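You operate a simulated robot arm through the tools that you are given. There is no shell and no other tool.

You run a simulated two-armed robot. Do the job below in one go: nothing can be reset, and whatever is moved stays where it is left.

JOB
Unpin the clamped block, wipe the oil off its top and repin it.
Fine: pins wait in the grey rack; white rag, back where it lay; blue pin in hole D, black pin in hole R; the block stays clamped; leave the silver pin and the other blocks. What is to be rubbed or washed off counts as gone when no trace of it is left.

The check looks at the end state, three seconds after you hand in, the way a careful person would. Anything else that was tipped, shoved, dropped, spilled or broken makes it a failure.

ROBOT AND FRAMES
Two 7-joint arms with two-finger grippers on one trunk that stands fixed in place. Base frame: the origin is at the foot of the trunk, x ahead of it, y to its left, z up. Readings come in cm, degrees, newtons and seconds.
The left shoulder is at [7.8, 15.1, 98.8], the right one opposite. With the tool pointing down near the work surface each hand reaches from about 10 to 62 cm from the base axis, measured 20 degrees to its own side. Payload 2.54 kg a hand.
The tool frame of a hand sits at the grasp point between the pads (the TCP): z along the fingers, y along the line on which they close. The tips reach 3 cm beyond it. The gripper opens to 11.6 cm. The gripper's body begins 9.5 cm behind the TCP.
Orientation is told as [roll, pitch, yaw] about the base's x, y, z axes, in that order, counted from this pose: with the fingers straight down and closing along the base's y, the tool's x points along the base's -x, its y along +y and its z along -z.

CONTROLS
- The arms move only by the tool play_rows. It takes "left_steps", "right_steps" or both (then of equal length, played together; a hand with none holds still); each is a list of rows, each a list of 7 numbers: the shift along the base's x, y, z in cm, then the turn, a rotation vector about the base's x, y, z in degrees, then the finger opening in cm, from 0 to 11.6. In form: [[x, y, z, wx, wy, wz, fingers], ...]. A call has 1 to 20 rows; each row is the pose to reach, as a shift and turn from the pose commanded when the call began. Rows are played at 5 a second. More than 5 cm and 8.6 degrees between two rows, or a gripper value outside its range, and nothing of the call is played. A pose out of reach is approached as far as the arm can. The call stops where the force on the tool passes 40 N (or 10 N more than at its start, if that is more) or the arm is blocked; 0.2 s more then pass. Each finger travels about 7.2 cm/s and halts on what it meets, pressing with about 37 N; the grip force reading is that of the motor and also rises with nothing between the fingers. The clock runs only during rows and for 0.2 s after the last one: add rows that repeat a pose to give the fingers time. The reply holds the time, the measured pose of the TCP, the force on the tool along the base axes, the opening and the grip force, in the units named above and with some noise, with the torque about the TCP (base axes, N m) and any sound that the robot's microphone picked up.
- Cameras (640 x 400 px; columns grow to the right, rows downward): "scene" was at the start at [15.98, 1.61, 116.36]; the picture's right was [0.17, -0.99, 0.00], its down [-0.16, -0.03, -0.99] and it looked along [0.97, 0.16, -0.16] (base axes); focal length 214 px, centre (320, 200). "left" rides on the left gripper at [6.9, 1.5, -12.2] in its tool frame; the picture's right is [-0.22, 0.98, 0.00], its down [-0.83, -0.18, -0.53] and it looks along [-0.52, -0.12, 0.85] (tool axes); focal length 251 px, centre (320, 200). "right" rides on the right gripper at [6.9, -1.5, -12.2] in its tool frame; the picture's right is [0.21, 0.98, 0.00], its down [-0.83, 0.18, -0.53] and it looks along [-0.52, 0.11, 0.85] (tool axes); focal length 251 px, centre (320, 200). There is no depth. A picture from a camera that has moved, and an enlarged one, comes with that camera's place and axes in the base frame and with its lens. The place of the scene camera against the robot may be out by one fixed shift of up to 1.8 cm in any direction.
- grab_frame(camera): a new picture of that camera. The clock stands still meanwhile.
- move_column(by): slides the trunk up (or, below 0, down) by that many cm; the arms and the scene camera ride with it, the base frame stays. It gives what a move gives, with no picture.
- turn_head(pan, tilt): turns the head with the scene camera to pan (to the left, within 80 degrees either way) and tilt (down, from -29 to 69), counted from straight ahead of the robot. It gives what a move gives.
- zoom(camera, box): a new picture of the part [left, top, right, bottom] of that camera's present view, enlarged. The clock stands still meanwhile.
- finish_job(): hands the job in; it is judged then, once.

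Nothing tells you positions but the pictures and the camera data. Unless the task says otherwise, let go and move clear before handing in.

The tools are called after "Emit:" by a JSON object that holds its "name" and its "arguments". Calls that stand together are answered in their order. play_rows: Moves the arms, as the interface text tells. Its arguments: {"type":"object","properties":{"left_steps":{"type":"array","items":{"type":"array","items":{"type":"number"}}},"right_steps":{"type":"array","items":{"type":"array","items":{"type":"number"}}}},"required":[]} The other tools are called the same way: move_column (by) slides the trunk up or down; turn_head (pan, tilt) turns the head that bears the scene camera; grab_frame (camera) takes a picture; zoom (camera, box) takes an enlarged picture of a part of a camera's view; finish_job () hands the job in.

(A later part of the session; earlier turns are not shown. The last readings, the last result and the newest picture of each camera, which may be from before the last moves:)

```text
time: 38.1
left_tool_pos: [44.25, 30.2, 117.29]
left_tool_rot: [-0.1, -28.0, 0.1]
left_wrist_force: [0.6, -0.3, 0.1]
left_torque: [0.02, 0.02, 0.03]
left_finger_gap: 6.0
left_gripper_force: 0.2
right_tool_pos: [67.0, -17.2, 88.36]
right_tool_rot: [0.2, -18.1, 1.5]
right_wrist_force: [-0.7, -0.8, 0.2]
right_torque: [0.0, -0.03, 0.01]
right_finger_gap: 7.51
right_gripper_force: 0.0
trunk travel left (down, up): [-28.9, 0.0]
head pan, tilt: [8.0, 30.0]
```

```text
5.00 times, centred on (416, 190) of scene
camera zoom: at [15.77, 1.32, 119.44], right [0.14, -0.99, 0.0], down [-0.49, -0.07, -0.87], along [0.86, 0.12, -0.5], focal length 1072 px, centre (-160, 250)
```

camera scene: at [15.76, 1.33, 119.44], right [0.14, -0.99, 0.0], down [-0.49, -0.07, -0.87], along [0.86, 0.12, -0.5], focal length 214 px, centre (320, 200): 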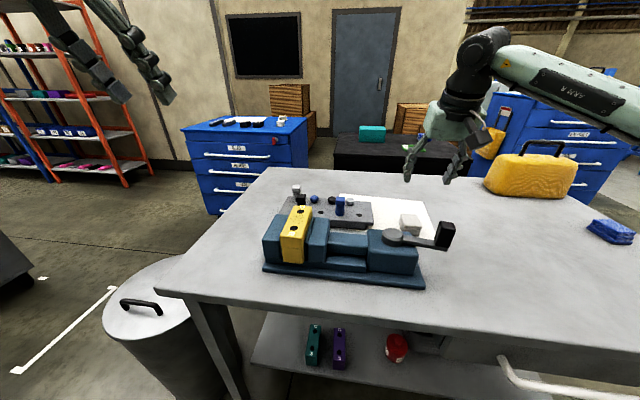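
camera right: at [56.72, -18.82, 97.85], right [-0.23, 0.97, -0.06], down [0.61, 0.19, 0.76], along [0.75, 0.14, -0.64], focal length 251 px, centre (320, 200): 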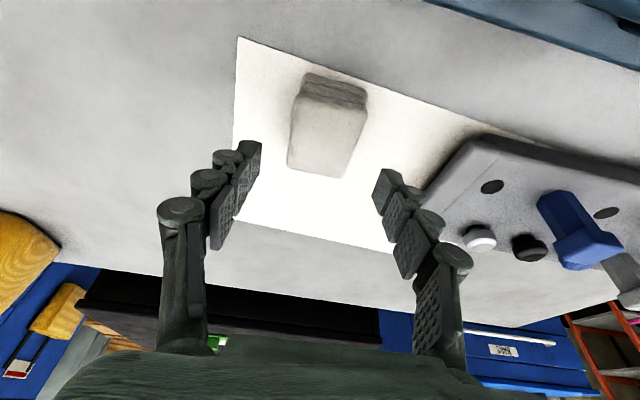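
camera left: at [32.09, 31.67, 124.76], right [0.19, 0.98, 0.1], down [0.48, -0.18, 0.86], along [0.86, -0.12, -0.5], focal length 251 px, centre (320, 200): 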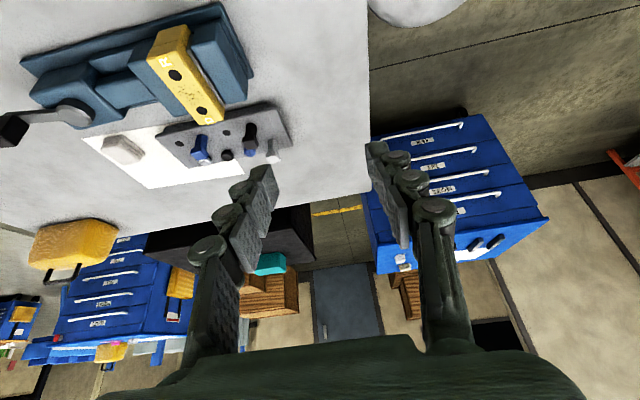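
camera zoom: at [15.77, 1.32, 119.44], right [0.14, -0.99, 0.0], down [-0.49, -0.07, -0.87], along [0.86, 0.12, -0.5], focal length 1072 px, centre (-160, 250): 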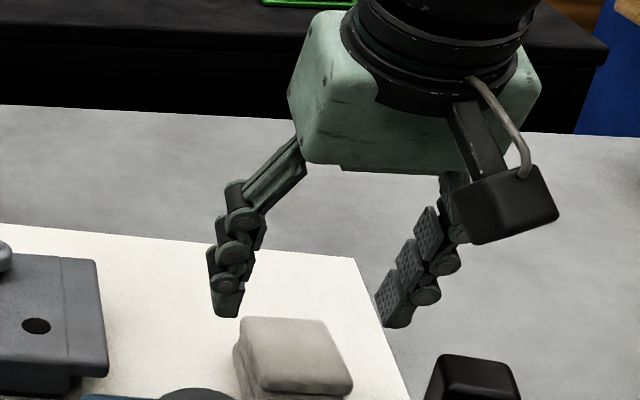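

Fingers straddle the rag evenly, and the camera box is clear of the lever. I'll descend to grip height.

Emit:
{"name": "play_rows", "arguments": {"right_steps": [[0, 0.07, -1.5, 0, 0, 0, 7.5], [0, 0.07, -3, 0, 0, 0, 7.5], [0, 0.07, -4.3, 0, 0, 0, 7.5], [0, 0.07, -4.3, 0, 0, 0, 7.5]]}}

Emit:
{"name": "grab_frame", "arguments": {"camera": "right"}}

Emit:
{"name": "zoom", "arguments": {"camera": "scene", "box": [352, 150, 480, 230]}}

```text
time: 39.1
left_tool_pos: [44.19, 30.14, 117.34]
left_tool_rot: [0.0, -28.0, 0.1]
left_wrist_force: [-0.7, 0.6, -0.2]
left_torque: [-0.02, 0.0, 0.0]
left_finger_gap: 6.03
left_gripper_force: 0.1
right_tool_pos: [66.94, -16.89, 84.17]
right_tool_rot: [0.2, -18.1, 1.4]
right_wrist_force: [0.8, -0.1, 0.2]
right_torque: [0.0, -0.01, -0.02]
right_finger_gap: 7.5
right_gripper_force: 0.0
trunk travel left (down, up): [-28.9, 0.0]
head pan, tilt: [8.0, 30.0]
```

```text
taken
camera right: at [56.61, -18.69, 93.66], right [-0.23, 0.97, -0.06], down [0.61, 0.19, 0.76], along [0.75, 0.14, -0.64], focal length 251 px, centre (320, 200)
```

right: 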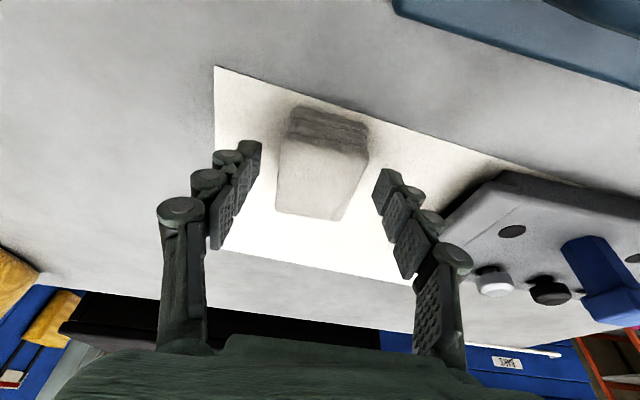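

```text
5.00 times, centred on (416, 190) of scene
camera zoom: at [15.77, 1.32, 119.44], right [0.14, -0.99, 0.0], down [-0.5, -0.07, -0.87], along [0.86, 0.12, -0.5], focal length 1072 px, centre (-160, 250)
```

zoom: 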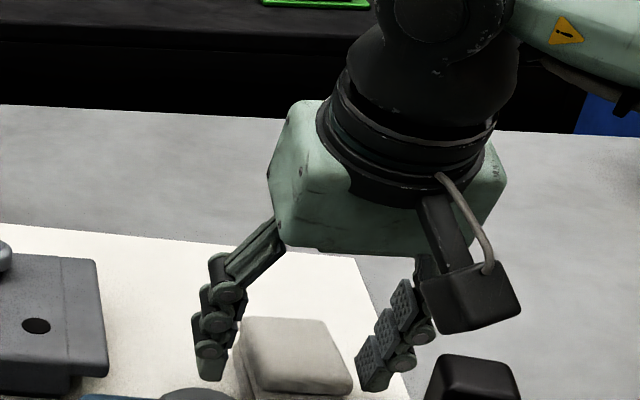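

Alignment is good. I'll close on the rag.

Emit:
{"name": "play_rows", "arguments": {"right_steps": [[0, 0, 0, 0, 0, 0, 5], [0, 0, 0, 0, 0, 0, 3.6], [0, 0, 0, 0, 0, 0, 3.6], [0, 0, 0, 0, 0, 0, 3.6]]}}

Emit:
{"name": "grab_frame", "arguments": {"camera": "right"}}

Emit:
{"name": "zoom", "arguments": {"camera": "scene", "box": [352, 150, 480, 230]}}

```text
time: 40.1
left_tool_pos: [44.1, 30.13, 117.35]
left_tool_rot: [0.0, -28.1, 0.0]
left_wrist_force: [0.3, 0.8, 1.3]
left_torque: [0.04, -0.04, -0.01]
left_finger_gap: 6.0
left_gripper_force: 0.0
right_tool_pos: [66.91, -16.9, 84.28]
right_tool_rot: [0.3, -18.1, 1.4]
right_wrist_force: [0.4, -0.7, 1.3]
right_torque: [-0.03, -0.01, -0.05]
right_finger_gap: 4.67
right_gripper_force: 36.9
trunk travel left (down, up): [-28.9, 0.0]
head pan, tilt: [8.0, 30.0]
```

```text
taken
camera right: at [56.61, -18.7, 93.68], right [-0.23, 0.97, -0.06], down [0.62, 0.19, 0.76], along [0.75, 0.14, -0.64], focal length 251 px, centre (320, 200)
```

right: 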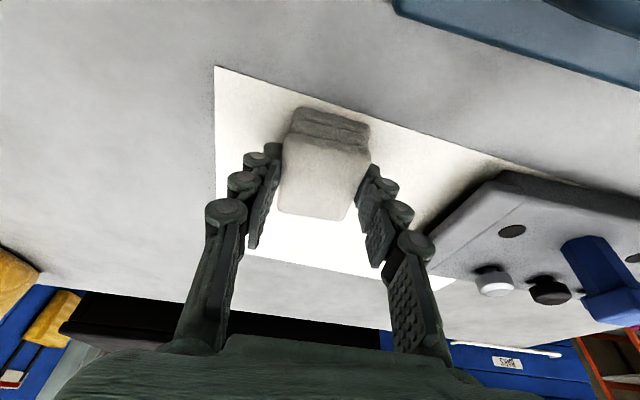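

```text
5.00 times, centred on (416, 190) of scene
camera zoom: at [15.77, 1.32, 119.44], right [0.14, -0.99, 0.0], down [-0.5, -0.07, -0.87], along [0.86, 0.12, -0.5], focal length 1072 px, centre (-160, 250)
```

zoom: 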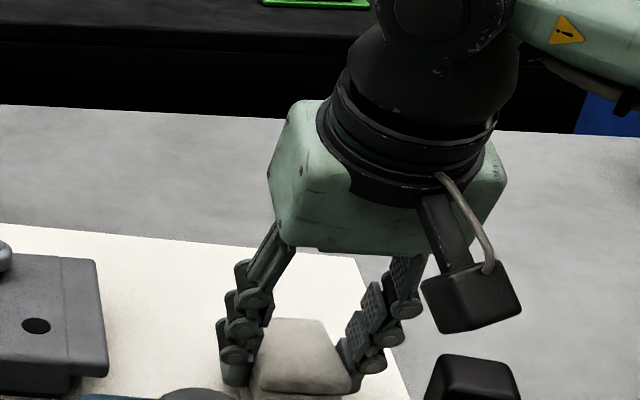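

The rag is held firmly (4.67 cm) without disturbing anything. I'll lift it straight up and check.

Emit:
{"name": "play_rows", "arguments": {"right_steps": [[0, 0, 0.5, 0, 0, 0, 3.6], [0, 0, 2, 0, 0, 0, 3.6], [0, 0, 5, 0, 0, 0, 3.6], [0, 0, 9, 0, 0, 0, 3.6], [0, 0, 13, 0, 0, 0, 3.6], [0, 0, 17, 0, 0, 0, 3.6], [0, 0, 17, 0, 0, 0, 3.6]]}}

Emit:
{"name": "grab_frame", "arguments": {"camera": "right"}}

Emit:
{"name": "grab_frame", "arguments": {"camera": "scene"}}

```text
time: 41.7
left_tool_pos: [44.26, 30.23, 117.46]
left_tool_rot: [0.0, -28.0, 0.1]
left_wrist_force: [0.1, -0.6, 1.0]
left_torque: [0.03, 0.01, 0.01]
left_finger_gap: 6.01
left_gripper_force: 0.1
right_tool_pos: [66.99, -16.96, 100.97]
right_tool_rot: [0.2, -17.9, 1.3]
right_wrist_force: [-0.7, 0.2, 0.3]
right_torque: [0.01, -0.01, -0.01]
right_finger_gap: 4.66
right_gripper_force: 36.8
trunk travel left (down, up): [-28.9, 0.0]
head pan, tilt: [8.0, 30.0]
```

```text
taken
camera right: at [56.74, -18.73, 110.49], right [-0.23, 0.97, -0.06], down [0.62, 0.19, 0.76], along [0.75, 0.14, -0.64], focal length 251 px, centre (320, 200)
```

right: 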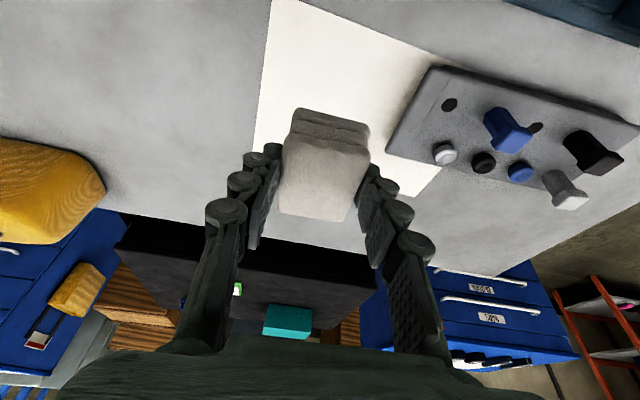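

```text
taken
camera scene: at [15.8, 1.32, 119.43], right [0.14, -0.99, 0.0], down [-0.5, -0.07, -0.87], along [0.86, 0.12, -0.5], focal length 214 px, centre (320, 200)
```

scene: 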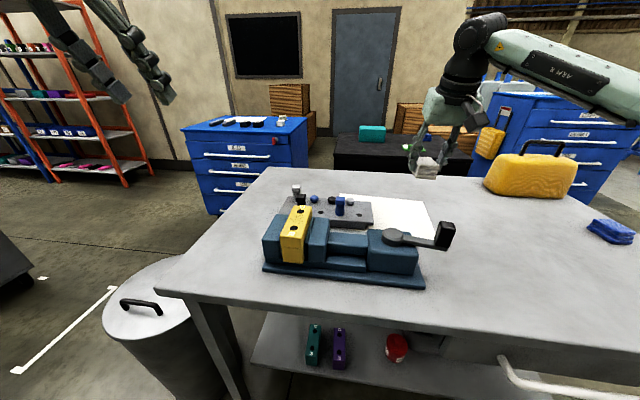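

The rag came up cleanly and the sheet stayed put. I'll carry it across, high above the pins, to over the block.

Emit:
{"name": "play_rows", "arguments": {"right_steps": [[-2.1, 4.06, 0.5, 0, 0, 0, 3.6], [-4.2, 8.1, 1, 0, 0, 0, 3.6], [-6.3, 12.2, 1, 0, 0, 0, 3.6], [-8.4, 16.2, 1, 0, 0, 0, 3.6], [-10.5, 20.3, 1, 0, 0, 0, 3.6], [-12.6, 24.4, 1, 0, 0, 0, 3.6], [-14.6, 28.4, 1, 0, 0, 0, 3.6], [-14.6, 28.4, 1, 0, 0, 0, 3.6]]}}

Emit:
{"name": "grab_frame", "arguments": {"camera": "right"}}

Emit:
{"name": "grab_frame", "arguments": {"camera": "scene"}}

Emit:
{"name": "grab_frame", "arguments": {"camera": "left"}}

```text
time: 43.5
left_tool_pos: [44.23, 30.13, 117.26]
left_tool_rot: [-0.1, -28.0, 0.0]
left_wrist_force: [0.5, -0.1, -0.1]
left_torque: [0.03, 0.01, 0.02]
left_finger_gap: 6.01
left_gripper_force: 0.1
right_tool_pos: [52.09, 11.38, 102.51]
right_tool_rot: [0.3, -18.0, 1.2]
right_wrist_force: [0.3, 0.8, 0.2]
right_torque: [-0.04, 0.01, 0.01]
right_finger_gap: 4.69
right_gripper_force: 36.8
trunk travel left (down, up): [-28.9, 0.0]
head pan, tilt: [8.0, 30.0]
```

```text
taken
camera right: at [41.97, 9.56, 111.87], right [-0.23, 0.97, -0.06], down [0.62, 0.19, 0.76], along [0.75, 0.13, -0.64], focal length 251 px, centre (320, 200)
```

right: 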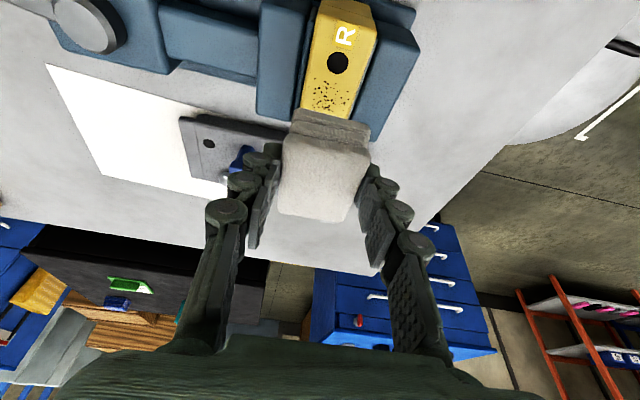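

```text
taken
camera scene: at [15.78, 1.32, 119.43], right [0.14, -0.99, 0.0], down [-0.5, -0.07, -0.87], along [0.86, 0.12, -0.5], focal length 214 px, centre (320, 200)
```

scene: 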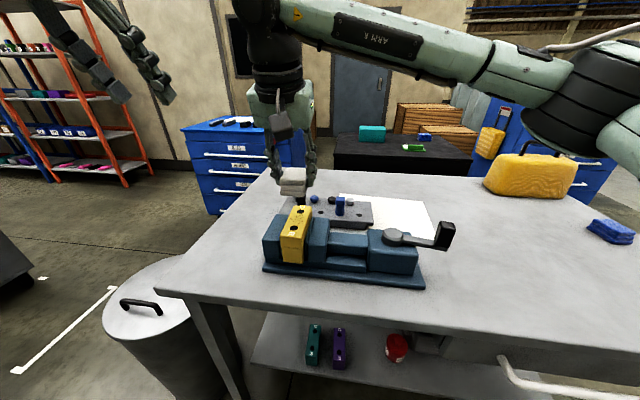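

```text
taken
camera left: at [32.19, 31.62, 124.74], right [0.19, 0.98, 0.1], down [0.48, -0.18, 0.86], along [0.86, -0.12, -0.5], focal length 251 px, centre (320, 200)
```

left: 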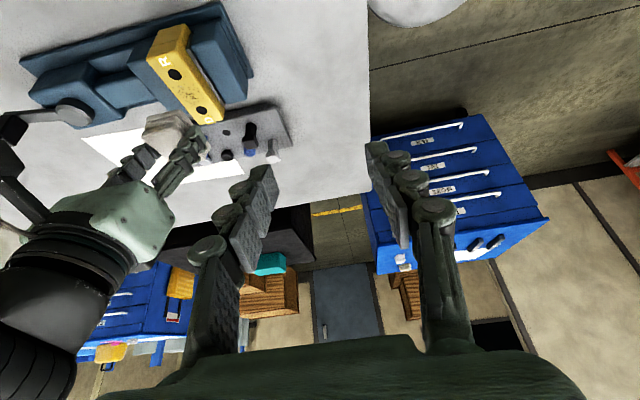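

The rag hangs over the middle of the block, about 7.5 cm above it. I'll lower it to just above the surface.

Emit:
{"name": "play_rows", "arguments": {"right_steps": [[0, 0, -2.5, 0, 0, 0, 3.6], [0, 0, -5, 0, 0, 0, 3.6], [0, 0, -6.5, 0, 0, 0, 3.6], [0, 0, -6.5, 0, 0, 0, 3.6]]}}

Emit:
{"name": "zoom", "arguments": {"camera": "scene", "box": [248, 150, 376, 230]}}

Emit:
{"name": "zoom", "arguments": {"camera": "left", "box": [110, 20, 270, 120]}}

```text
time: 44.5
left_tool_pos: [44.13, 30.25, 117.3]
left_tool_rot: [0.0, -28.0, 0.0]
left_wrist_force: [0.3, -0.1, 0.3]
left_torque: [-0.01, -0.01, -0.01]
left_finger_gap: 6.02
left_gripper_force: 0.1
right_tool_pos: [52.36, 11.43, 95.79]
right_tool_rot: [0.2, -18.1, 1.5]
right_wrist_force: [0.2, 0.3, -1.4]
right_torque: [-0.01, 0.01, -0.05]
right_finger_gap: 4.64
right_gripper_force: 36.7
trunk travel left (down, up): [-28.9, 0.0]
head pan, tilt: [8.0, 30.0]
```

```text
5.00 times, centred on (312, 190) of scene
camera zoom: at [15.78, 1.32, 119.43], right [0.14, -0.99, 0.0], down [-0.5, -0.07, -0.87], along [0.86, 0.12, -0.5], focal length 1072 px, centre (360, 250)
```

zoom: 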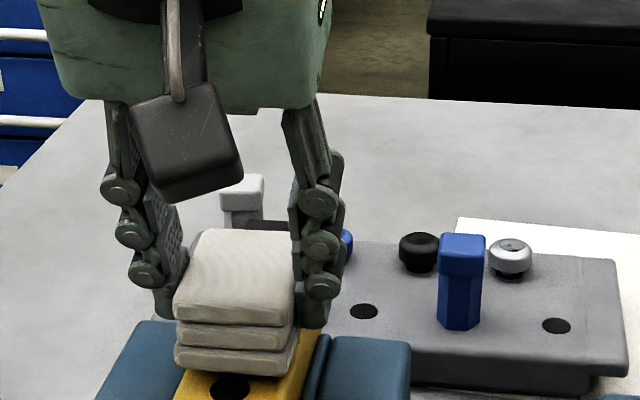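

```text
4.00 times, centred on (190, 70) of left
camera zoom: at [32.19, 31.62, 124.74], right [0.19, 0.98, 0.1], down [0.48, -0.18, 0.86], along [0.86, -0.12, -0.5], focal length 1006 px, centre (840, 720)
```

zoom: 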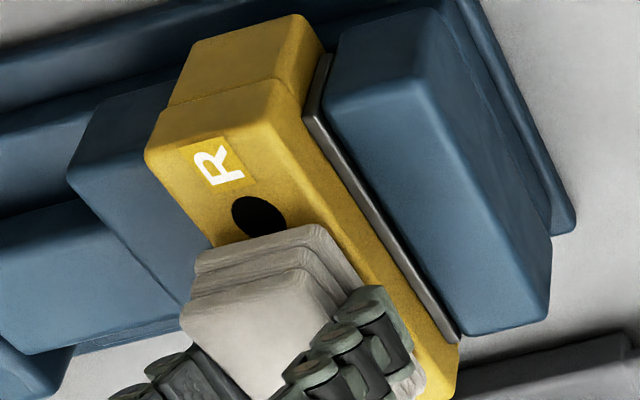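

Emit:
{"name": "play_rows", "arguments": {"right_steps": [[0, 0, -0.2, 0, 0, 0, 3.6], [0, 0, -0.4, 0, 0, 0, 3.6], [0, 0, -0.6, 0, 0, 0, 3.6], [0, 0, -0.6, 0, 0, 0, 3.6]]}}

```text
time: 45.5
left_tool_pos: [44.12, 30.13, 117.4]
left_tool_rot: [0.1, -28.0, 0.0]
left_wrist_force: [-0.4, -0.3, 0.3]
left_torque: [0.01, -0.04, -0.01]
left_finger_gap: 6.02
left_gripper_force: 0.0
right_tool_pos: [52.28, 11.32, 95.25]
right_tool_rot: [0.2, -18.0, 1.4]
right_wrist_force: [0.0, 0.3, -0.2]
right_torque: [0.0, 0.0, -0.01]
right_finger_gap: 4.67
right_gripper_force: 37.1
trunk travel left (down, up): [-28.9, 0.0]
head pan, tilt: [8.0, 30.0]
```

Emit:
{"name": "play_rows", "arguments": {"right_steps": [[0, 0, -0.1, 0, 0, 0, 3.6], [0, 0, -0.2, 0, 0, 0, 3.6], [0, 0, -0.3, 0, 0, 0, 3.6], [0, 0, -0.3, 0, 0, 0, 3.6]]}}

```text
time: 46.5
left_tool_pos: [43.94, 30.31, 117.4]
left_tool_rot: [-0.1, -28.0, 0.0]
left_wrist_force: [0.9, 0.3, -0.5]
left_torque: [-0.01, 0.04, 0.01]
left_finger_gap: 5.96
left_gripper_force: 0.1
right_tool_pos: [52.26, 11.37, 95.14]
right_tool_rot: [0.2, -18.3, 1.3]
right_wrist_force: [3.1, 0.0, 21.3]
right_torque: [-0.03, 0.09, 0.0]
right_finger_gap: 4.65
right_gripper_force: 36.4
trunk travel left (down, up): [-28.9, 0.0]
head pan, tilt: [8.0, 30.0]
```

Contact is firm at 21 N. I'll ease off to about 10 N and rub back and forth along the block.

Emit:
{"name": "play_rows", "arguments": {"right_steps": [[0, 0, 0.1, 0, 0, 0, 3.6], [0.8, 0, 0.1, 0, 0, 0, 3.6], [1.6, 0, 0.1, 0, 0, 0, 3.6], [2.4, 0, 0.1, 0, 0, 0, 3.6], [1.6, 0, 0.1, 0, 0, 0, 3.6], [0.8, 0, 0.1, 0, 0, 0, 3.6], [0, 0, 0.1, 0, 0, 0, 3.6], [-0.8, 0, 0.1, 0, 0, 0, 3.6], [-1.6, 0, 0.1, 0, 0, 0, 3.6], [-2.4, 0, 0.1, 0, 0, 0, 3.6], [-1.6, 0, 0.1, 0, 0, 0, 3.6], [-0.8, 0, 0.1, 0, 0, 0, 3.6], [0, 0, 0.1, 0, 0, 0, 3.6]]}}

Emit:
{"name": "zoom", "arguments": {"camera": "scene", "box": [248, 170, 344, 230]}}

```text
time: 49.3
left_tool_pos: [43.86, 30.16, 117.44]
left_tool_rot: [-0.1, -28.2, -0.1]
left_wrist_force: [0.9, -0.2, 1.0]
left_torque: [-0.03, 0.02, 0.0]
left_finger_gap: 5.99
left_gripper_force: 0.0
right_tool_pos: [52.04, 11.42, 95.12]
right_tool_rot: [0.3, -18.1, 1.6]
right_wrist_force: [-10.6, 1.6, 21.5]
right_torque: [-0.05, 0.12, -0.04]
right_finger_gap: 4.66
right_gripper_force: 36.6
trunk travel left (down, up): [-28.9, 0.0]
head pan, tilt: [8.0, 30.0]
```

```text
6.67 times, centred on (296, 200) of scene
camera zoom: at [15.5, 1.29, 119.48], right [0.14, -0.99, 0.0], down [-0.49, -0.07, -0.87], along [0.86, 0.12, -0.5], focal length 1430 px, centre (480, 200)
```

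zoom: 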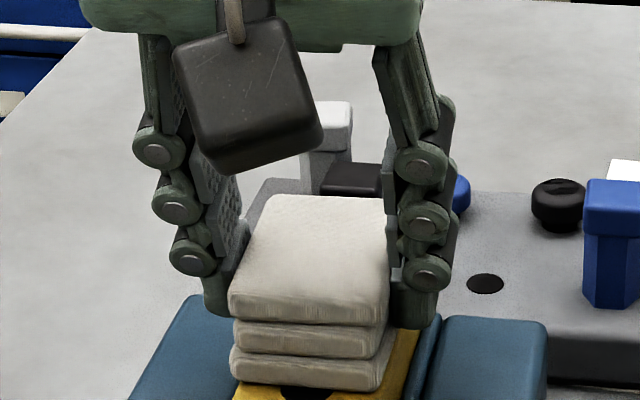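

The push is about 21 N down. I'll ease slightly and add sideways strokes to cover the edges, then lift and look.

Emit:
{"name": "play_rows", "arguments": {"right_steps": [[0, 0.6, 0.06, 0, 0, 0, 3.6], [0, 1.2, 0.06, 0, 0, 0, 3.6], [0.8, 1.2, 0.06, 0, 0, 0, 3.6], [1.6, 1.2, 0.06, 0, 0, 0, 3.6], [1.6, 0.4, 0.06, 0, 0, 0, 3.6], [1.6, -0.4, 0.06, 0, 0, 0, 3.6], [1.6, -1.2, 0.06, 0, 0, 0, 3.6], [0.8, -1.2, 0.06, 0, 0, 0, 3.6], [0, -1.2, 0.06, 0, 0, 0, 3.6], [-0.8, -1.2, 0.06, 0, 0, 0, 3.6], [-0.8, -0.4, 0.06, 0, 0, 0, 3.6], [-0.8, 0.4, 0.06, 0, 0, 0, 3.6], [-0.8, 1.2, 0.06, 0, 0, 0, 3.6], [0, 0.8, 0.06, 0, 0, 0, 3.6], [0, 0, 0.06, 0, 0, 0, 3.6], [0, 0, 2, 0, 0, 0, 3.6], [0, 0, 6, 0, 0, 0, 3.6], [0, 0, 8, 0, 0, 0, 3.6]]}}

Emit:
{"name": "zoom", "arguments": {"camera": "scene", "box": [248, 180, 344, 240]}}

Emit:
{"name": "zoom", "arguments": {"camera": "left", "box": [110, 20, 270, 120]}}

Emit:
{"name": "zoom", "arguments": {"camera": "right", "box": [260, 0, 420, 100]}}

```text
time: 53.1
left_tool_pos: [44.15, 30.07, 117.37]
left_tool_rot: [0.0, -28.0, 0.0]
left_wrist_force: [-0.6, 0.2, 0.0]
left_torque: [0.01, 0.0, -0.03]
left_finger_gap: 6.0
left_gripper_force: 0.0
right_tool_pos: [52.22, 11.56, 102.97]
right_tool_rot: [0.1, -18.1, 1.5]
right_wrist_force: [-0.1, -0.3, -0.1]
right_torque: [0.0, -0.01, -0.01]
right_finger_gap: 4.65
right_gripper_force: 36.9
trunk travel left (down, up): [-28.9, 0.0]
head pan, tilt: [8.0, 30.0]
```

```text
6.67 times, centred on (296, 210) of scene
camera zoom: at [15.76, 1.33, 119.43], right [0.14, -0.99, 0.0], down [-0.49, -0.07, -0.87], along [0.86, 0.12, -0.5], focal length 1430 px, centre (480, 133)
```

zoom: 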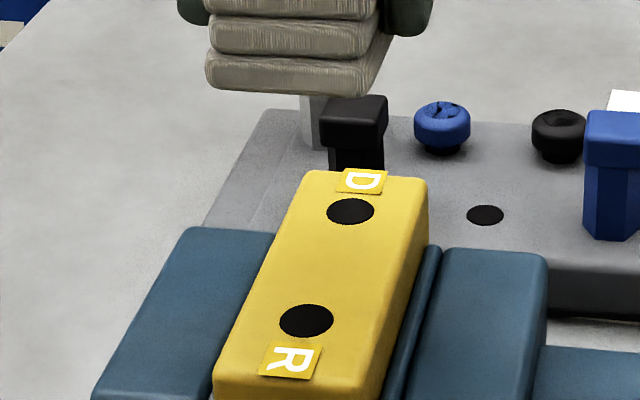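

```text
4.00 times, centred on (190, 70) of left
camera zoom: at [32.17, 31.63, 124.74], right [0.19, 0.98, 0.1], down [0.48, -0.18, 0.86], along [0.86, -0.12, -0.5], focal length 1006 px, centre (840, 720)
```

zoom: 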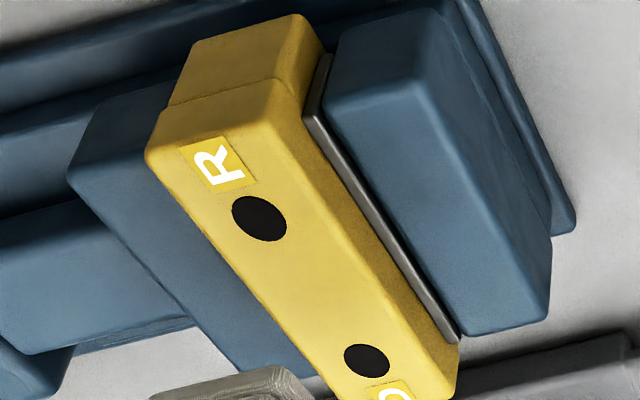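

```text
4.00 times, centred on (340, 50) of right
camera zoom: at [41.92, 9.76, 112.29], right [-0.23, 0.97, -0.06], down [0.62, 0.2, 0.76], along [0.75, 0.13, -0.64], focal length 1006 px, centre (240, 800)
```

zoom: 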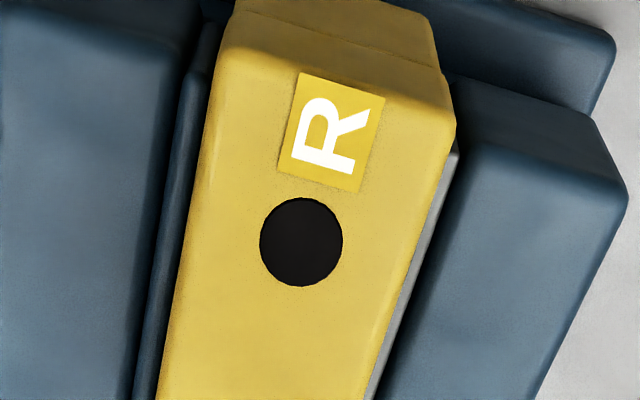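

The block top looks clean. I'll inspect closely for any faint leftover specks.

Emit:
{"name": "zoom", "arguments": {"camera": "scene", "box": [276, 202, 324, 232]}}

Emit:
{"name": "zoom", "arguments": {"camera": "left", "box": [160, 60, 232, 105]}}

Emit:
{"name": "zoom", "arguments": {"camera": "scene", "box": [270, 222, 318, 252]}}

```text
13.33 times, centred on (300, 217) of scene
camera zoom: at [15.76, 1.33, 119.43], right [0.14, -0.99, 0.0], down [-0.49, -0.07, -0.87], along [0.86, 0.12, -0.5], focal length 2860 px, centre (587, -27)
```

zoom: 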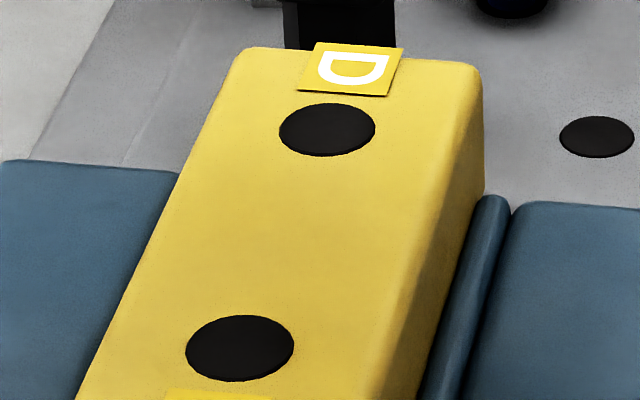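

```text
8.89 times, centred on (196, 82) of left
camera zoom: at [32.17, 31.63, 124.74], right [0.19, 0.98, 0.1], down [0.48, -0.18, 0.86], along [0.86, -0.12, -0.5], focal length 2235 px, centre (1422, 1244)
```

zoom: 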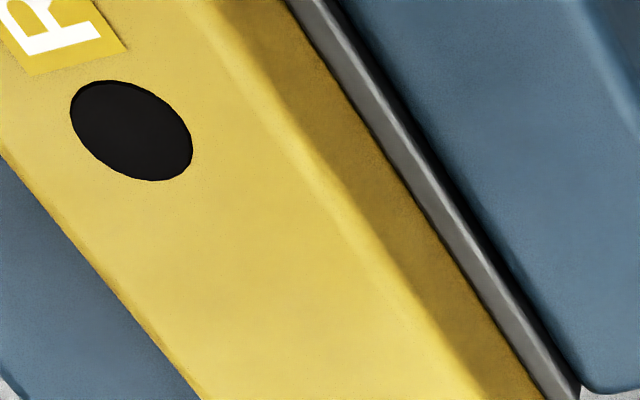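

```text
13.33 times, centred on (294, 237) of scene
camera zoom: at [15.76, 1.33, 119.43], right [0.14, -0.99, 0.0], down [-0.49, -0.07, -0.87], along [0.86, 0.12, -0.5], focal length 2860 px, centre (667, -293)
```

zoom: 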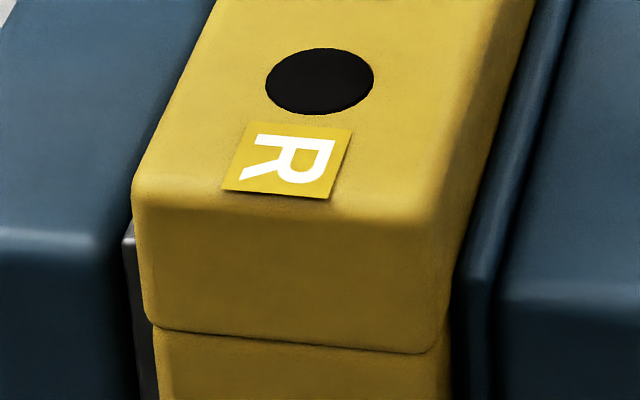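

The top is spotless and the block hasn't moved. Before returning the rag, I'll check that it has not shifted in the grip.

Emit:
{"name": "grab_frame", "arguments": {"camera": "right"}}

Emit:
{"name": "zoom", "arguments": {"camera": "scene", "box": [248, 130, 344, 190]}}

```text
taken
camera right: at [41.92, 9.76, 112.29], right [-0.23, 0.97, -0.06], down [0.62, 0.2, 0.76], along [0.75, 0.13, -0.64], focal length 251 px, centre (320, 200)
```

right: 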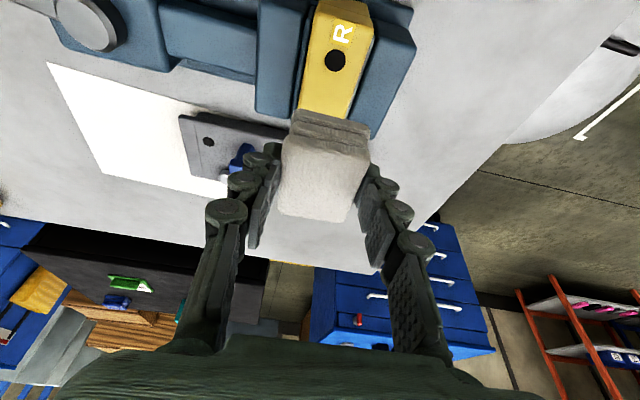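

```text
6.67 times, centred on (296, 160) of scene
camera zoom: at [15.76, 1.33, 119.43], right [0.14, -0.99, 0.0], down [-0.49, -0.07, -0.87], along [0.86, 0.12, -0.5], focal length 1430 px, centre (480, 467)
```

zoom: 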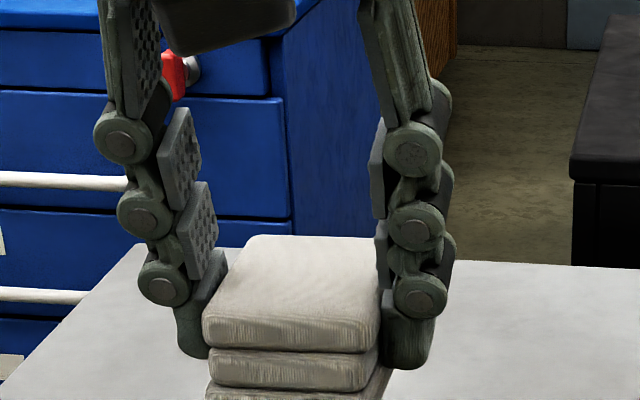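

The rag sits in the grip exactly as when I picked it up. I'll retrace the same path back to above its original spot.

Emit:
{"name": "play_rows", "arguments": {"right_steps": [[2.1, -4.06, 0, 0, 0, 0, 3.6], [4.2, -8.1, 0, 0, 0, 0, 3.6], [6.3, -12.2, 0, 0, 0, 0, 3.6], [8.4, -16.2, 0, 0, 0, 0, 3.6], [10.5, -20.3, 0, 0, 0, 0, 3.6], [12.6, -24.4, 0, 0, 0, 0, 3.6], [14.6, -28.4, -1.7, 0, 0, 0, 3.6], [14.6, -28.4, -5, 0, 0, 0, 3.6], [14.6, -28.4, -9, 0, 0, 0, 3.6], [14.6, -28.4, -13, 0, 0, 0, 3.6], [14.6, -28.4, -13, 0, 0, 0, 3.6]]}}

Emit:
{"name": "grab_frame", "arguments": {"camera": "right"}}

Emit:
{"name": "zoom", "arguments": {"camera": "scene", "box": [352, 150, 480, 230]}}

```text
time: 55.5
left_tool_pos: [44.3, 30.21, 117.36]
left_tool_rot: [0.1, -27.9, 0.0]
left_wrist_force: [-1.2, 0.2, -1.0]
left_torque: [-0.02, -0.04, 0.0]
left_finger_gap: 6.01
left_gripper_force: 0.2
right_tool_pos: [66.83, -17.04, 89.85]
right_tool_rot: [0.2, -18.1, 1.4]
right_wrist_force: [-0.1, 0.4, -0.8]
right_torque: [-0.01, -0.01, -0.02]
right_finger_gap: 4.66
right_gripper_force: 37.1
trunk travel left (down, up): [-28.9, 0.0]
head pan, tilt: [8.0, 30.0]
```

```text
taken
camera right: at [56.53, -18.75, 99.25], right [-0.23, 0.97, -0.06], down [0.62, 0.19, 0.76], along [0.75, 0.13, -0.64], focal length 251 px, centre (320, 200)
```

right: 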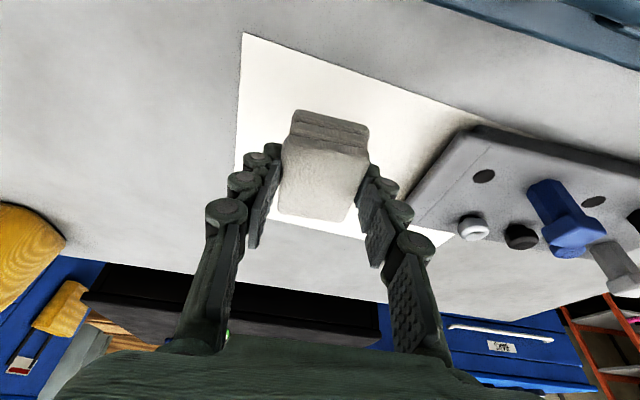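

```text
5.00 times, centred on (416, 190) of scene
camera zoom: at [15.77, 1.33, 119.44], right [0.14, -0.99, 0.0], down [-0.49, -0.07, -0.87], along [0.86, 0.12, -0.5], focal length 1072 px, centre (-160, 250)
```

zoom: 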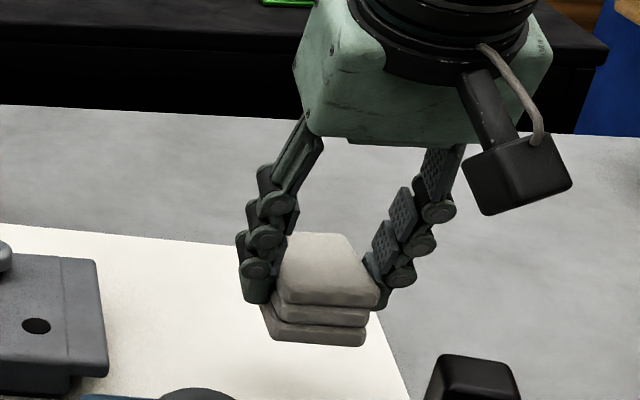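

Emit:
{"name": "play_rows", "arguments": {"right_steps": [[0.03, 0.05, -2, 0, 0, 0, 3.6], [0.03, 0.05, -4, 0, 0, 0, 3.6], [0.03, 0.05, -5, 0, 0, 0, 3.6], [0.03, 0.05, -5.4, 0, 0, 0, 3.6], [0.03, 0.05, -5.4, 0, 0, 0, 3.6]]}}

Emit:
{"name": "grab_frame", "arguments": {"camera": "right"}}

Emit:
{"name": "zoom", "arguments": {"camera": "scene", "box": [352, 150, 480, 230]}}

```text
time: 56.7
left_tool_pos: [44.19, 30.05, 117.38]
left_tool_rot: [0.1, -28.1, 0.0]
left_wrist_force: [1.4, 0.3, -0.3]
left_torque: [-0.02, 0.01, 0.02]
left_finger_gap: 6.01
left_gripper_force: 0.2
right_tool_pos: [67.01, -16.88, 84.5]
right_tool_rot: [0.3, -18.1, 1.4]
right_wrist_force: [0.0, 0.3, -1.1]
right_torque: [-0.01, 0.03, -0.01]
right_finger_gap: 4.67
right_gripper_force: 36.3
trunk travel left (down, up): [-28.9, 0.0]
head pan, tilt: [8.0, 30.0]
```

```text
taken
camera right: at [56.71, -18.66, 93.91], right [-0.23, 0.97, -0.06], down [0.61, 0.19, 0.76], along [0.75, 0.14, -0.64], focal length 251 px, centre (320, 200)
```

right: 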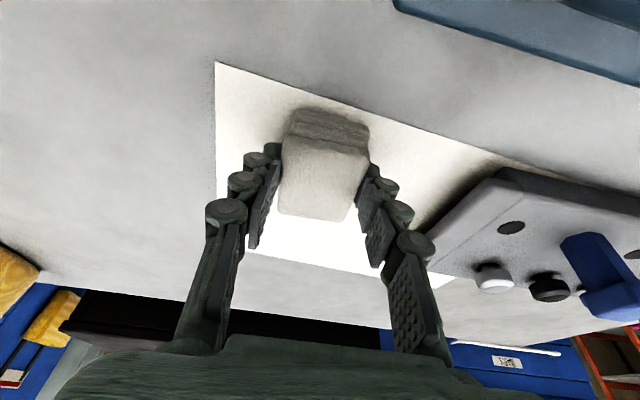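

```text
5.00 times, centred on (416, 190) of scene
camera zoom: at [15.78, 1.32, 119.43], right [0.14, -0.99, 0.0], down [-0.5, -0.07, -0.87], along [0.86, 0.12, -0.5], focal length 1072 px, centre (-160, 250)
```

zoom: 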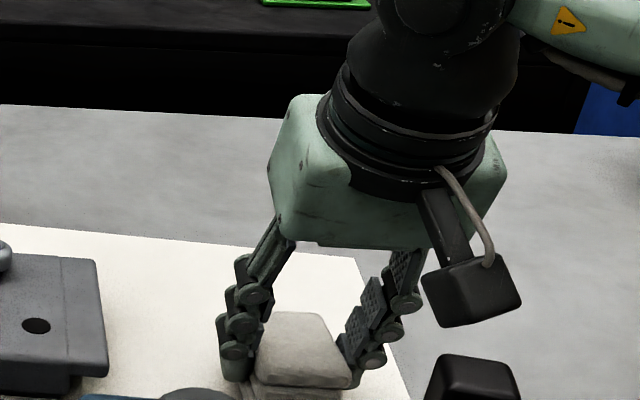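

The view matches the pick-up view almost exactly. I'll lower the last few millimetres until the rag touches.

Emit:
{"name": "play_rows", "arguments": {"right_steps": [[0, 0, -0.1, 0, 0, 0, 3.6], [0, 0, -0.2, 0, 0, 0, 3.6], [0, 0, -0.28, 0, 0, 0, 3.6], [0, 0, -0.28, 0, 0, 0, 3.6]]}}

```text
time: 57.7
left_tool_pos: [44.18, 30.24, 117.38]
left_tool_rot: [0.0, -27.9, 0.1]
left_wrist_force: [-0.5, -1.3, -0.4]
left_torque: [-0.02, -0.01, 0.0]
left_finger_gap: 5.99
left_gripper_force: 0.1
right_tool_pos: [66.98, -16.83, 84.19]
right_tool_rot: [0.2, -18.1, 1.4]
right_wrist_force: [0.0, 0.0, 0.2]
right_torque: [0.0, 0.0, -0.01]
right_finger_gap: 4.68
right_gripper_force: 37.4
trunk travel left (down, up): [-28.9, 0.0]
head pan, tilt: [8.0, 30.0]
```

Emit:
{"name": "play_rows", "arguments": {"right_steps": [[0, 0, -0.05, 0, 0, 0, 3.6], [0, 0, -0.08, 0, 0, 0, 3.6], [0, 0, -0.08, 0, 0, 0, 3.6]]}}

```text
time: 58.5
left_tool_pos: [44.17, 30.21, 117.42]
left_tool_rot: [0.0, -28.0, 0.0]
left_wrist_force: [-0.3, 0.1, -0.4]
left_torque: [-0.02, -0.02, 0.02]
left_finger_gap: 6.0
left_gripper_force: 0.1
right_tool_pos: [67.02, -16.87, 84.27]
right_tool_rot: [0.2, -18.0, 1.4]
right_wrist_force: [-0.6, 0.3, 0.7]
right_torque: [-0.03, -0.03, 0.03]
right_finger_gap: 4.66
right_gripper_force: 36.5
trunk travel left (down, up): [-28.9, 0.0]
head pan, tilt: [8.0, 30.0]
```

The rag is at its original height. I'll let go and rise straight up.

Emit:
{"name": "play_rows", "arguments": {"right_steps": [[0, 0, 0, 0, 0, 0, 5.5], [0, 0, 0, 0, 0, 0, 7.5], [0, 0, 0, 0, 0, 0, 7.5], [0, 0, 3, 0, 0, 0, 7.5], [0, 0, 7, 0, 0, 0, 7.5], [0, 0, 11, 0, 0, 0, 7.5], [0, 0, 15, 0, 0, 0, 7.5], [0, 0, 15, 0, 0, 0, 7.5]]}}

Emit:
{"name": "grab_frame", "arguments": {"camera": "right"}}

Emit:
{"name": "zoom", "arguments": {"camera": "right", "box": [248, 30, 408, 130]}}

Emit:
{"name": "zoom", "arguments": {"camera": "scene", "box": [370, 190, 498, 270]}}

```text
time: 60.3
left_tool_pos: [44.21, 30.05, 117.44]
left_tool_rot: [0.0, -28.0, 0.0]
left_wrist_force: [-0.2, 0.6, -0.5]
left_torque: [-0.01, -0.02, -0.01]
left_finger_gap: 6.01
left_gripper_force: 0.1
right_tool_pos: [67.02, -16.76, 99.11]
right_tool_rot: [0.2, -18.0, 1.5]
right_wrist_force: [0.0, -0.4, 0.8]
right_torque: [-0.02, 0.02, 0.0]
right_finger_gap: 7.52
right_gripper_force: 0.0
trunk travel left (down, up): [-28.9, 0.0]
head pan, tilt: [8.0, 30.0]
```

```text
taken
camera right: at [56.79, -18.62, 108.66], right [-0.23, 0.97, -0.06], down [0.62, 0.2, 0.76], along [0.75, 0.14, -0.64], focal length 251 px, centre (320, 200)
```

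right: 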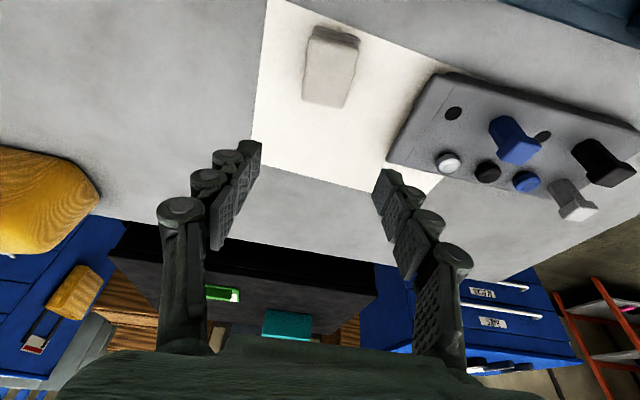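

```text
4.00 times, centred on (328, 80) of right
camera zoom: at [56.79, -18.62, 108.66], right [-0.23, 0.97, -0.06], down [0.62, 0.2, 0.76], along [0.75, 0.14, -0.64], focal length 1006 px, centre (288, 680)
```

zoom: 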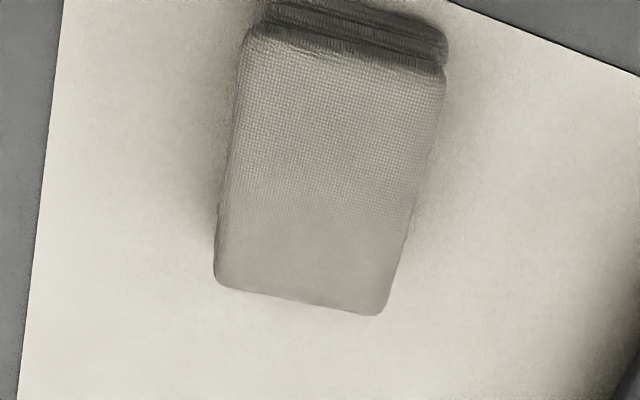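

```text
5.00 times, centred on (434, 230) of scene
camera zoom: at [15.79, 1.32, 119.43], right [0.14, -0.99, 0.0], down [-0.5, -0.07, -0.87], along [0.86, 0.12, -0.5], focal length 1072 px, centre (-250, 50)
```

zoom: 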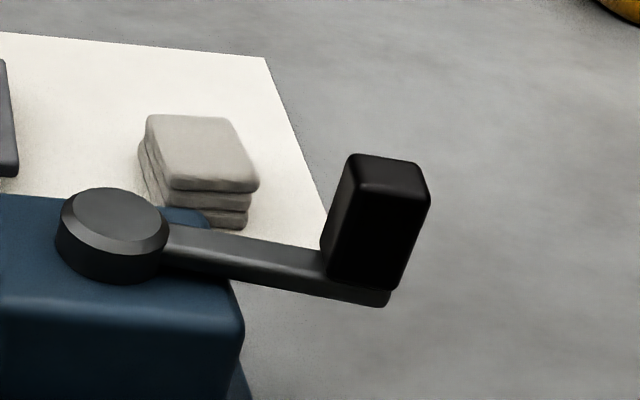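

The rag is back within about 2 mm of its old place, and the lever and sheet are untouched. I'll withdraw the right hand high over the lever while the left hand retraces its path to above the black pin in the rack.

Emit:
{"name": "play_rows", "arguments": {"left_steps": [[3, -1.5, 0, 0, 0, 0, 4.6], [6.5, -4, -2, 0, 0, 0, 4.6], [10, -6.5, -4, 0, 0, 0, 4.6], [13.5, -9, -6, 0, 0, 0, 4.6], [17, -11, -8.5, 0, 0, 0, 4.6], [20.5, -13, -11, 0, 0, 0, 4.6], [23.5, -15, -14, 0, 0, 0, 4.6], [24, -16, -18, 0, 0, 0, 4.6], [24, -16, -18, 0, 0, 0, 4.6]], "right_steps": [[0, 0, 4, 0, 0, 0, 7.5], [-3, 0, 7.5, 0, 0, 0, 7.5], [-7, -0.5, 10, 0, 0, 0, 7.5], [-11, -1, 12, 0, 0, 0, 7.5], [-15, -1.5, 14, 0, 0, 0, 7.5], [-19, -2, 16, 0, 0, 0, 7.5], [-23, -3, 17, 0, 0, 0, 7.5], [-27, -4, 18, 0, 0, 0, 7.5], [-27, -4, 18, 0, 0, 0, 7.5]]}}

Emit:
{"name": "grab_frame", "arguments": {"camera": "left"}}

Emit:
{"name": "zoom", "arguments": {"camera": "left", "box": [240, 0, 400, 100]}}

Emit:
{"name": "zoom", "arguments": {"camera": "scene", "box": [256, 150, 384, 230]}}

```text
time: 62.3
left_tool_pos: [68.15, 14.16, 99.17]
left_tool_rot: [0.0, -28.0, 0.0]
left_wrist_force: [0.0, 0.3, -0.6]
left_torque: [-0.02, 0.0, -0.03]
left_finger_gap: 4.59
left_gripper_force: 0.0
right_tool_pos: [39.72, -20.77, 117.16]
right_tool_rot: [0.1, -18.0, 1.4]
right_wrist_force: [0.6, 0.1, 0.2]
right_torque: [0.02, 0.0, 0.03]
right_finger_gap: 7.5
right_gripper_force: 0.1
trunk travel left (down, up): [-28.9, 0.0]
head pan, tilt: [8.0, 30.0]
```

```text
taken
camera left: at [56.24, 15.56, 106.58], right [0.19, 0.98, 0.1], down [0.48, -0.18, 0.86], along [0.86, -0.12, -0.5], focal length 251 px, centre (320, 200)
```

left: 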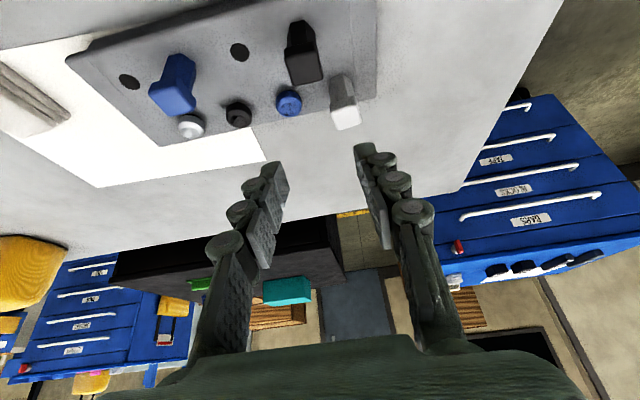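

```text
4.00 times, centred on (320, 50) of left
camera zoom: at [56.24, 15.56, 106.58], right [0.19, 0.98, 0.1], down [0.48, -0.18, 0.86], along [0.86, -0.12, -0.5], focal length 1006 px, centre (320, 800)
```

zoom: 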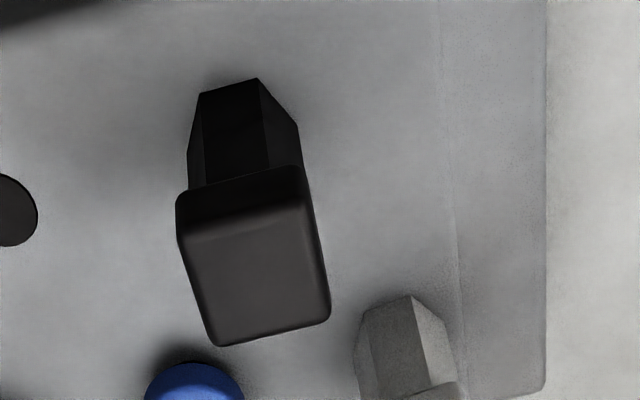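

```text
5.00 times, centred on (320, 190) of scene
camera zoom: at [15.78, 1.31, 119.43], right [0.14, -0.99, 0.0], down [-0.5, -0.07, -0.87], along [0.86, 0.12, -0.5], focal length 1072 px, centre (320, 250)
```

zoom: 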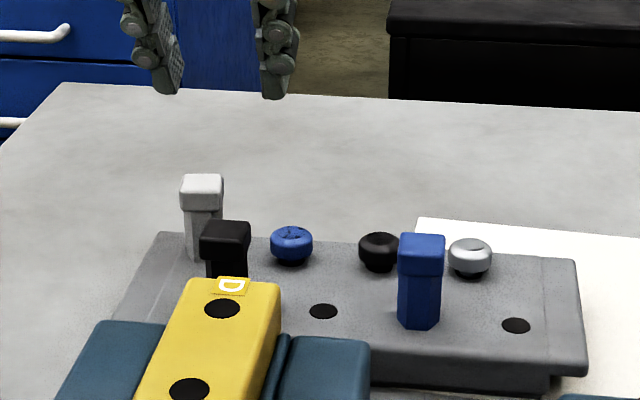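

The black pin stands as I left it. I'll descend to the same pose as before and grip it.

Emit:
{"name": "play_rows", "arguments": {"left_steps": [[0, 0, -4, 0, 0, 0, 4.6], [0, 0, -8, 0, 0, 0, 4.6], [0, 0, -10.5, 0, 0, 0, 4.6], [0, 0, -11.9, 0, 0, 0, 4.6], [0, 0, -11.9, 0, 0, 0, 4.6]]}}

Emit:
{"name": "zoom", "arguments": {"camera": "left", "box": [240, 110, 400, 210]}}

```text
time: 63.5
left_tool_pos: [68.12, 13.91, 87.54]
left_tool_rot: [0.0, -28.0, 0.1]
left_wrist_force: [-0.7, -0.8, 0.6]
left_torque: [0.01, 0.02, -0.01]
left_finger_gap: 4.61
left_gripper_force: 0.1
right_tool_pos: [39.83, -20.83, 117.25]
right_tool_rot: [0.1, -18.0, 1.4]
right_wrist_force: [-0.6, -0.4, -0.4]
right_torque: [0.0, -0.02, 0.03]
right_finger_gap: 7.52
right_gripper_force: 0.0
trunk travel left (down, up): [-28.9, 0.0]
head pan, tilt: [8.0, 30.0]
```

```text
4.00 times, centred on (320, 160) of left
camera zoom: at [56.1, 15.51, 94.87], right [0.19, 0.98, 0.1], down [0.48, -0.18, 0.86], along [0.86, -0.12, -0.5], focal length 1006 px, centre (320, 360)
```

zoom: 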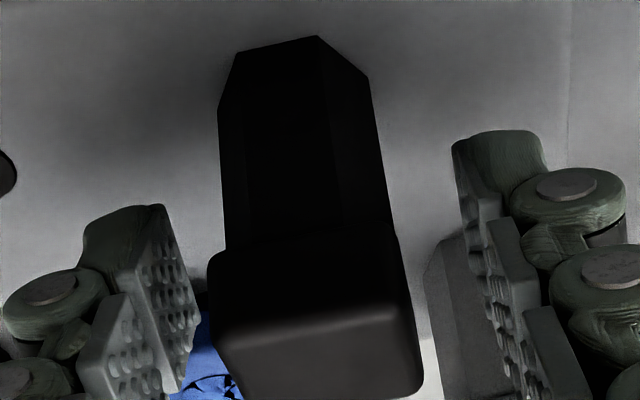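

Emit:
{"name": "play_rows", "arguments": {"left_steps": [[0, 0, 0, 0, 0, 0, 1.5], [0, 0, 0, 0, 0, 0, 1.5], [0, 0, 0, 0, 0, 0, 1.5]]}}

Emit:
{"name": "zoom", "arguments": {"camera": "left", "box": [256, 70, 384, 150]}}

```text
time: 64.3
left_tool_pos: [68.16, 14.06, 87.47]
left_tool_rot: [0.1, -28.0, 0.1]
left_wrist_force: [0.1, 0.0, 0.8]
left_torque: [-0.04, 0.0, 0.02]
left_finger_gap: 2.4
left_gripper_force: 37.6
right_tool_pos: [39.82, -20.86, 117.21]
right_tool_rot: [0.2, -17.9, 1.4]
right_wrist_force: [-0.3, -0.4, 0.6]
right_torque: [0.02, -0.05, 0.0]
right_finger_gap: 7.49
right_gripper_force: 0.1
trunk travel left (down, up): [-28.9, 0.0]
head pan, tilt: [8.0, 30.0]
```

```text
5.00 times, centred on (320, 110) of left
camera zoom: at [56.11, 15.53, 94.88], right [0.19, 0.98, 0.1], down [0.48, -0.18, 0.86], along [0.86, -0.12, -0.5], focal length 1257 px, centre (320, 650)
```

zoom: 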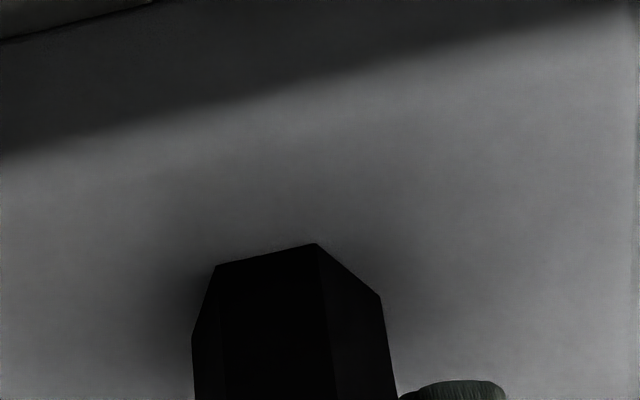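

The black pin is gripped again (2.40 cm). I'll lift it out and carry it back to above hole R, turning back to its original 24°.

Emit:
{"name": "play_rows", "arguments": {"left_steps": [[0, 0, 1, 0, 0, 0, 1.5], [0, 0, 3, 0, 0, 0, 1.5], [0, 0, 6, 0, 0, 0, 1.5], [0, 0, 10, 0, 0, 0, 1.5], [0, 0, 13.6, 0, 0, 0, 1.5], [-2, -0.3, 14, 0, 0, 4, 1.5], [-6, -0.8, 14, 0, 0, 9, 1.5], [-10, -1.3, 14, 0, 0, 14, 1.5], [-14, -1.9, 14, 0, 0, 19, 1.5], [-18.12, -2.47, 13.6, 0, 0, 24.4, 1.5], [-18.12, -2.47, 13.6, 0, 0, 24.4, 1.5], [-18.12, -2.47, 13.6, 0, 0, 24.4, 1.5]]}}

Emit:
{"name": "zoom", "arguments": {"camera": "left", "box": [240, 60, 400, 160]}}

Emit:
{"name": "zoom", "arguments": {"camera": "scene", "box": [256, 150, 384, 230]}}

```text
time: 66.9
left_tool_pos: [49.93, 11.76, 101.26]
left_tool_rot: [0.1, -28.0, 24.4]
left_wrist_force: [-0.2, 0.2, -1.3]
left_torque: [-0.02, 0.0, 0.01]
left_finger_gap: 2.41
left_gripper_force: 37.1
right_tool_pos: [39.84, -20.89, 117.12]
right_tool_rot: [0.2, -18.0, 1.4]
right_wrist_force: [-0.1, 0.4, 0.3]
right_torque: [0.01, -0.01, -0.03]
right_finger_gap: 7.54
right_gripper_force: 0.0
trunk travel left (down, up): [-28.9, 0.0]
head pan, tilt: [8.0, 30.0]
```

```text
4.00 times, centred on (320, 110) of left
camera zoom: at [38.42, 8.22, 108.56], right [-0.23, 0.97, 0.1], down [0.51, 0.03, 0.86], along [0.83, 0.25, -0.5], focal length 1006 px, centre (320, 560)
```

zoom: 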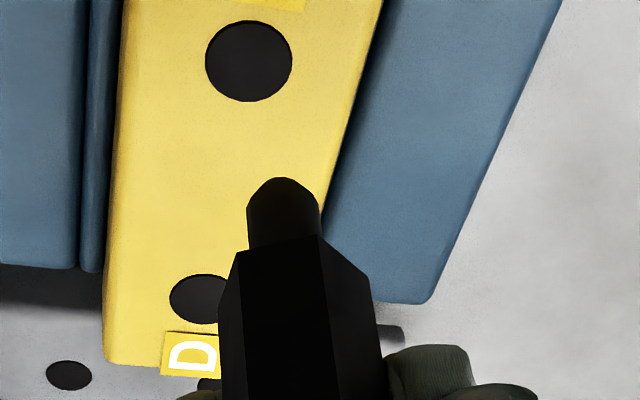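

```text
5.00 times, centred on (320, 190) of scene
camera zoom: at [15.78, 1.32, 119.43], right [0.14, -0.99, 0.0], down [-0.5, -0.07, -0.87], along [0.86, 0.12, -0.5], focal length 1072 px, centre (320, 250)
```

zoom: 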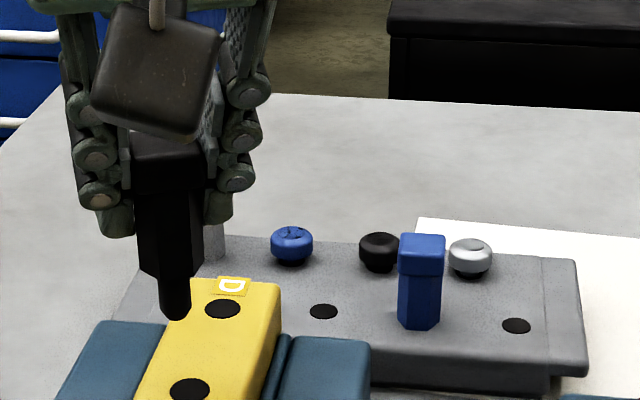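

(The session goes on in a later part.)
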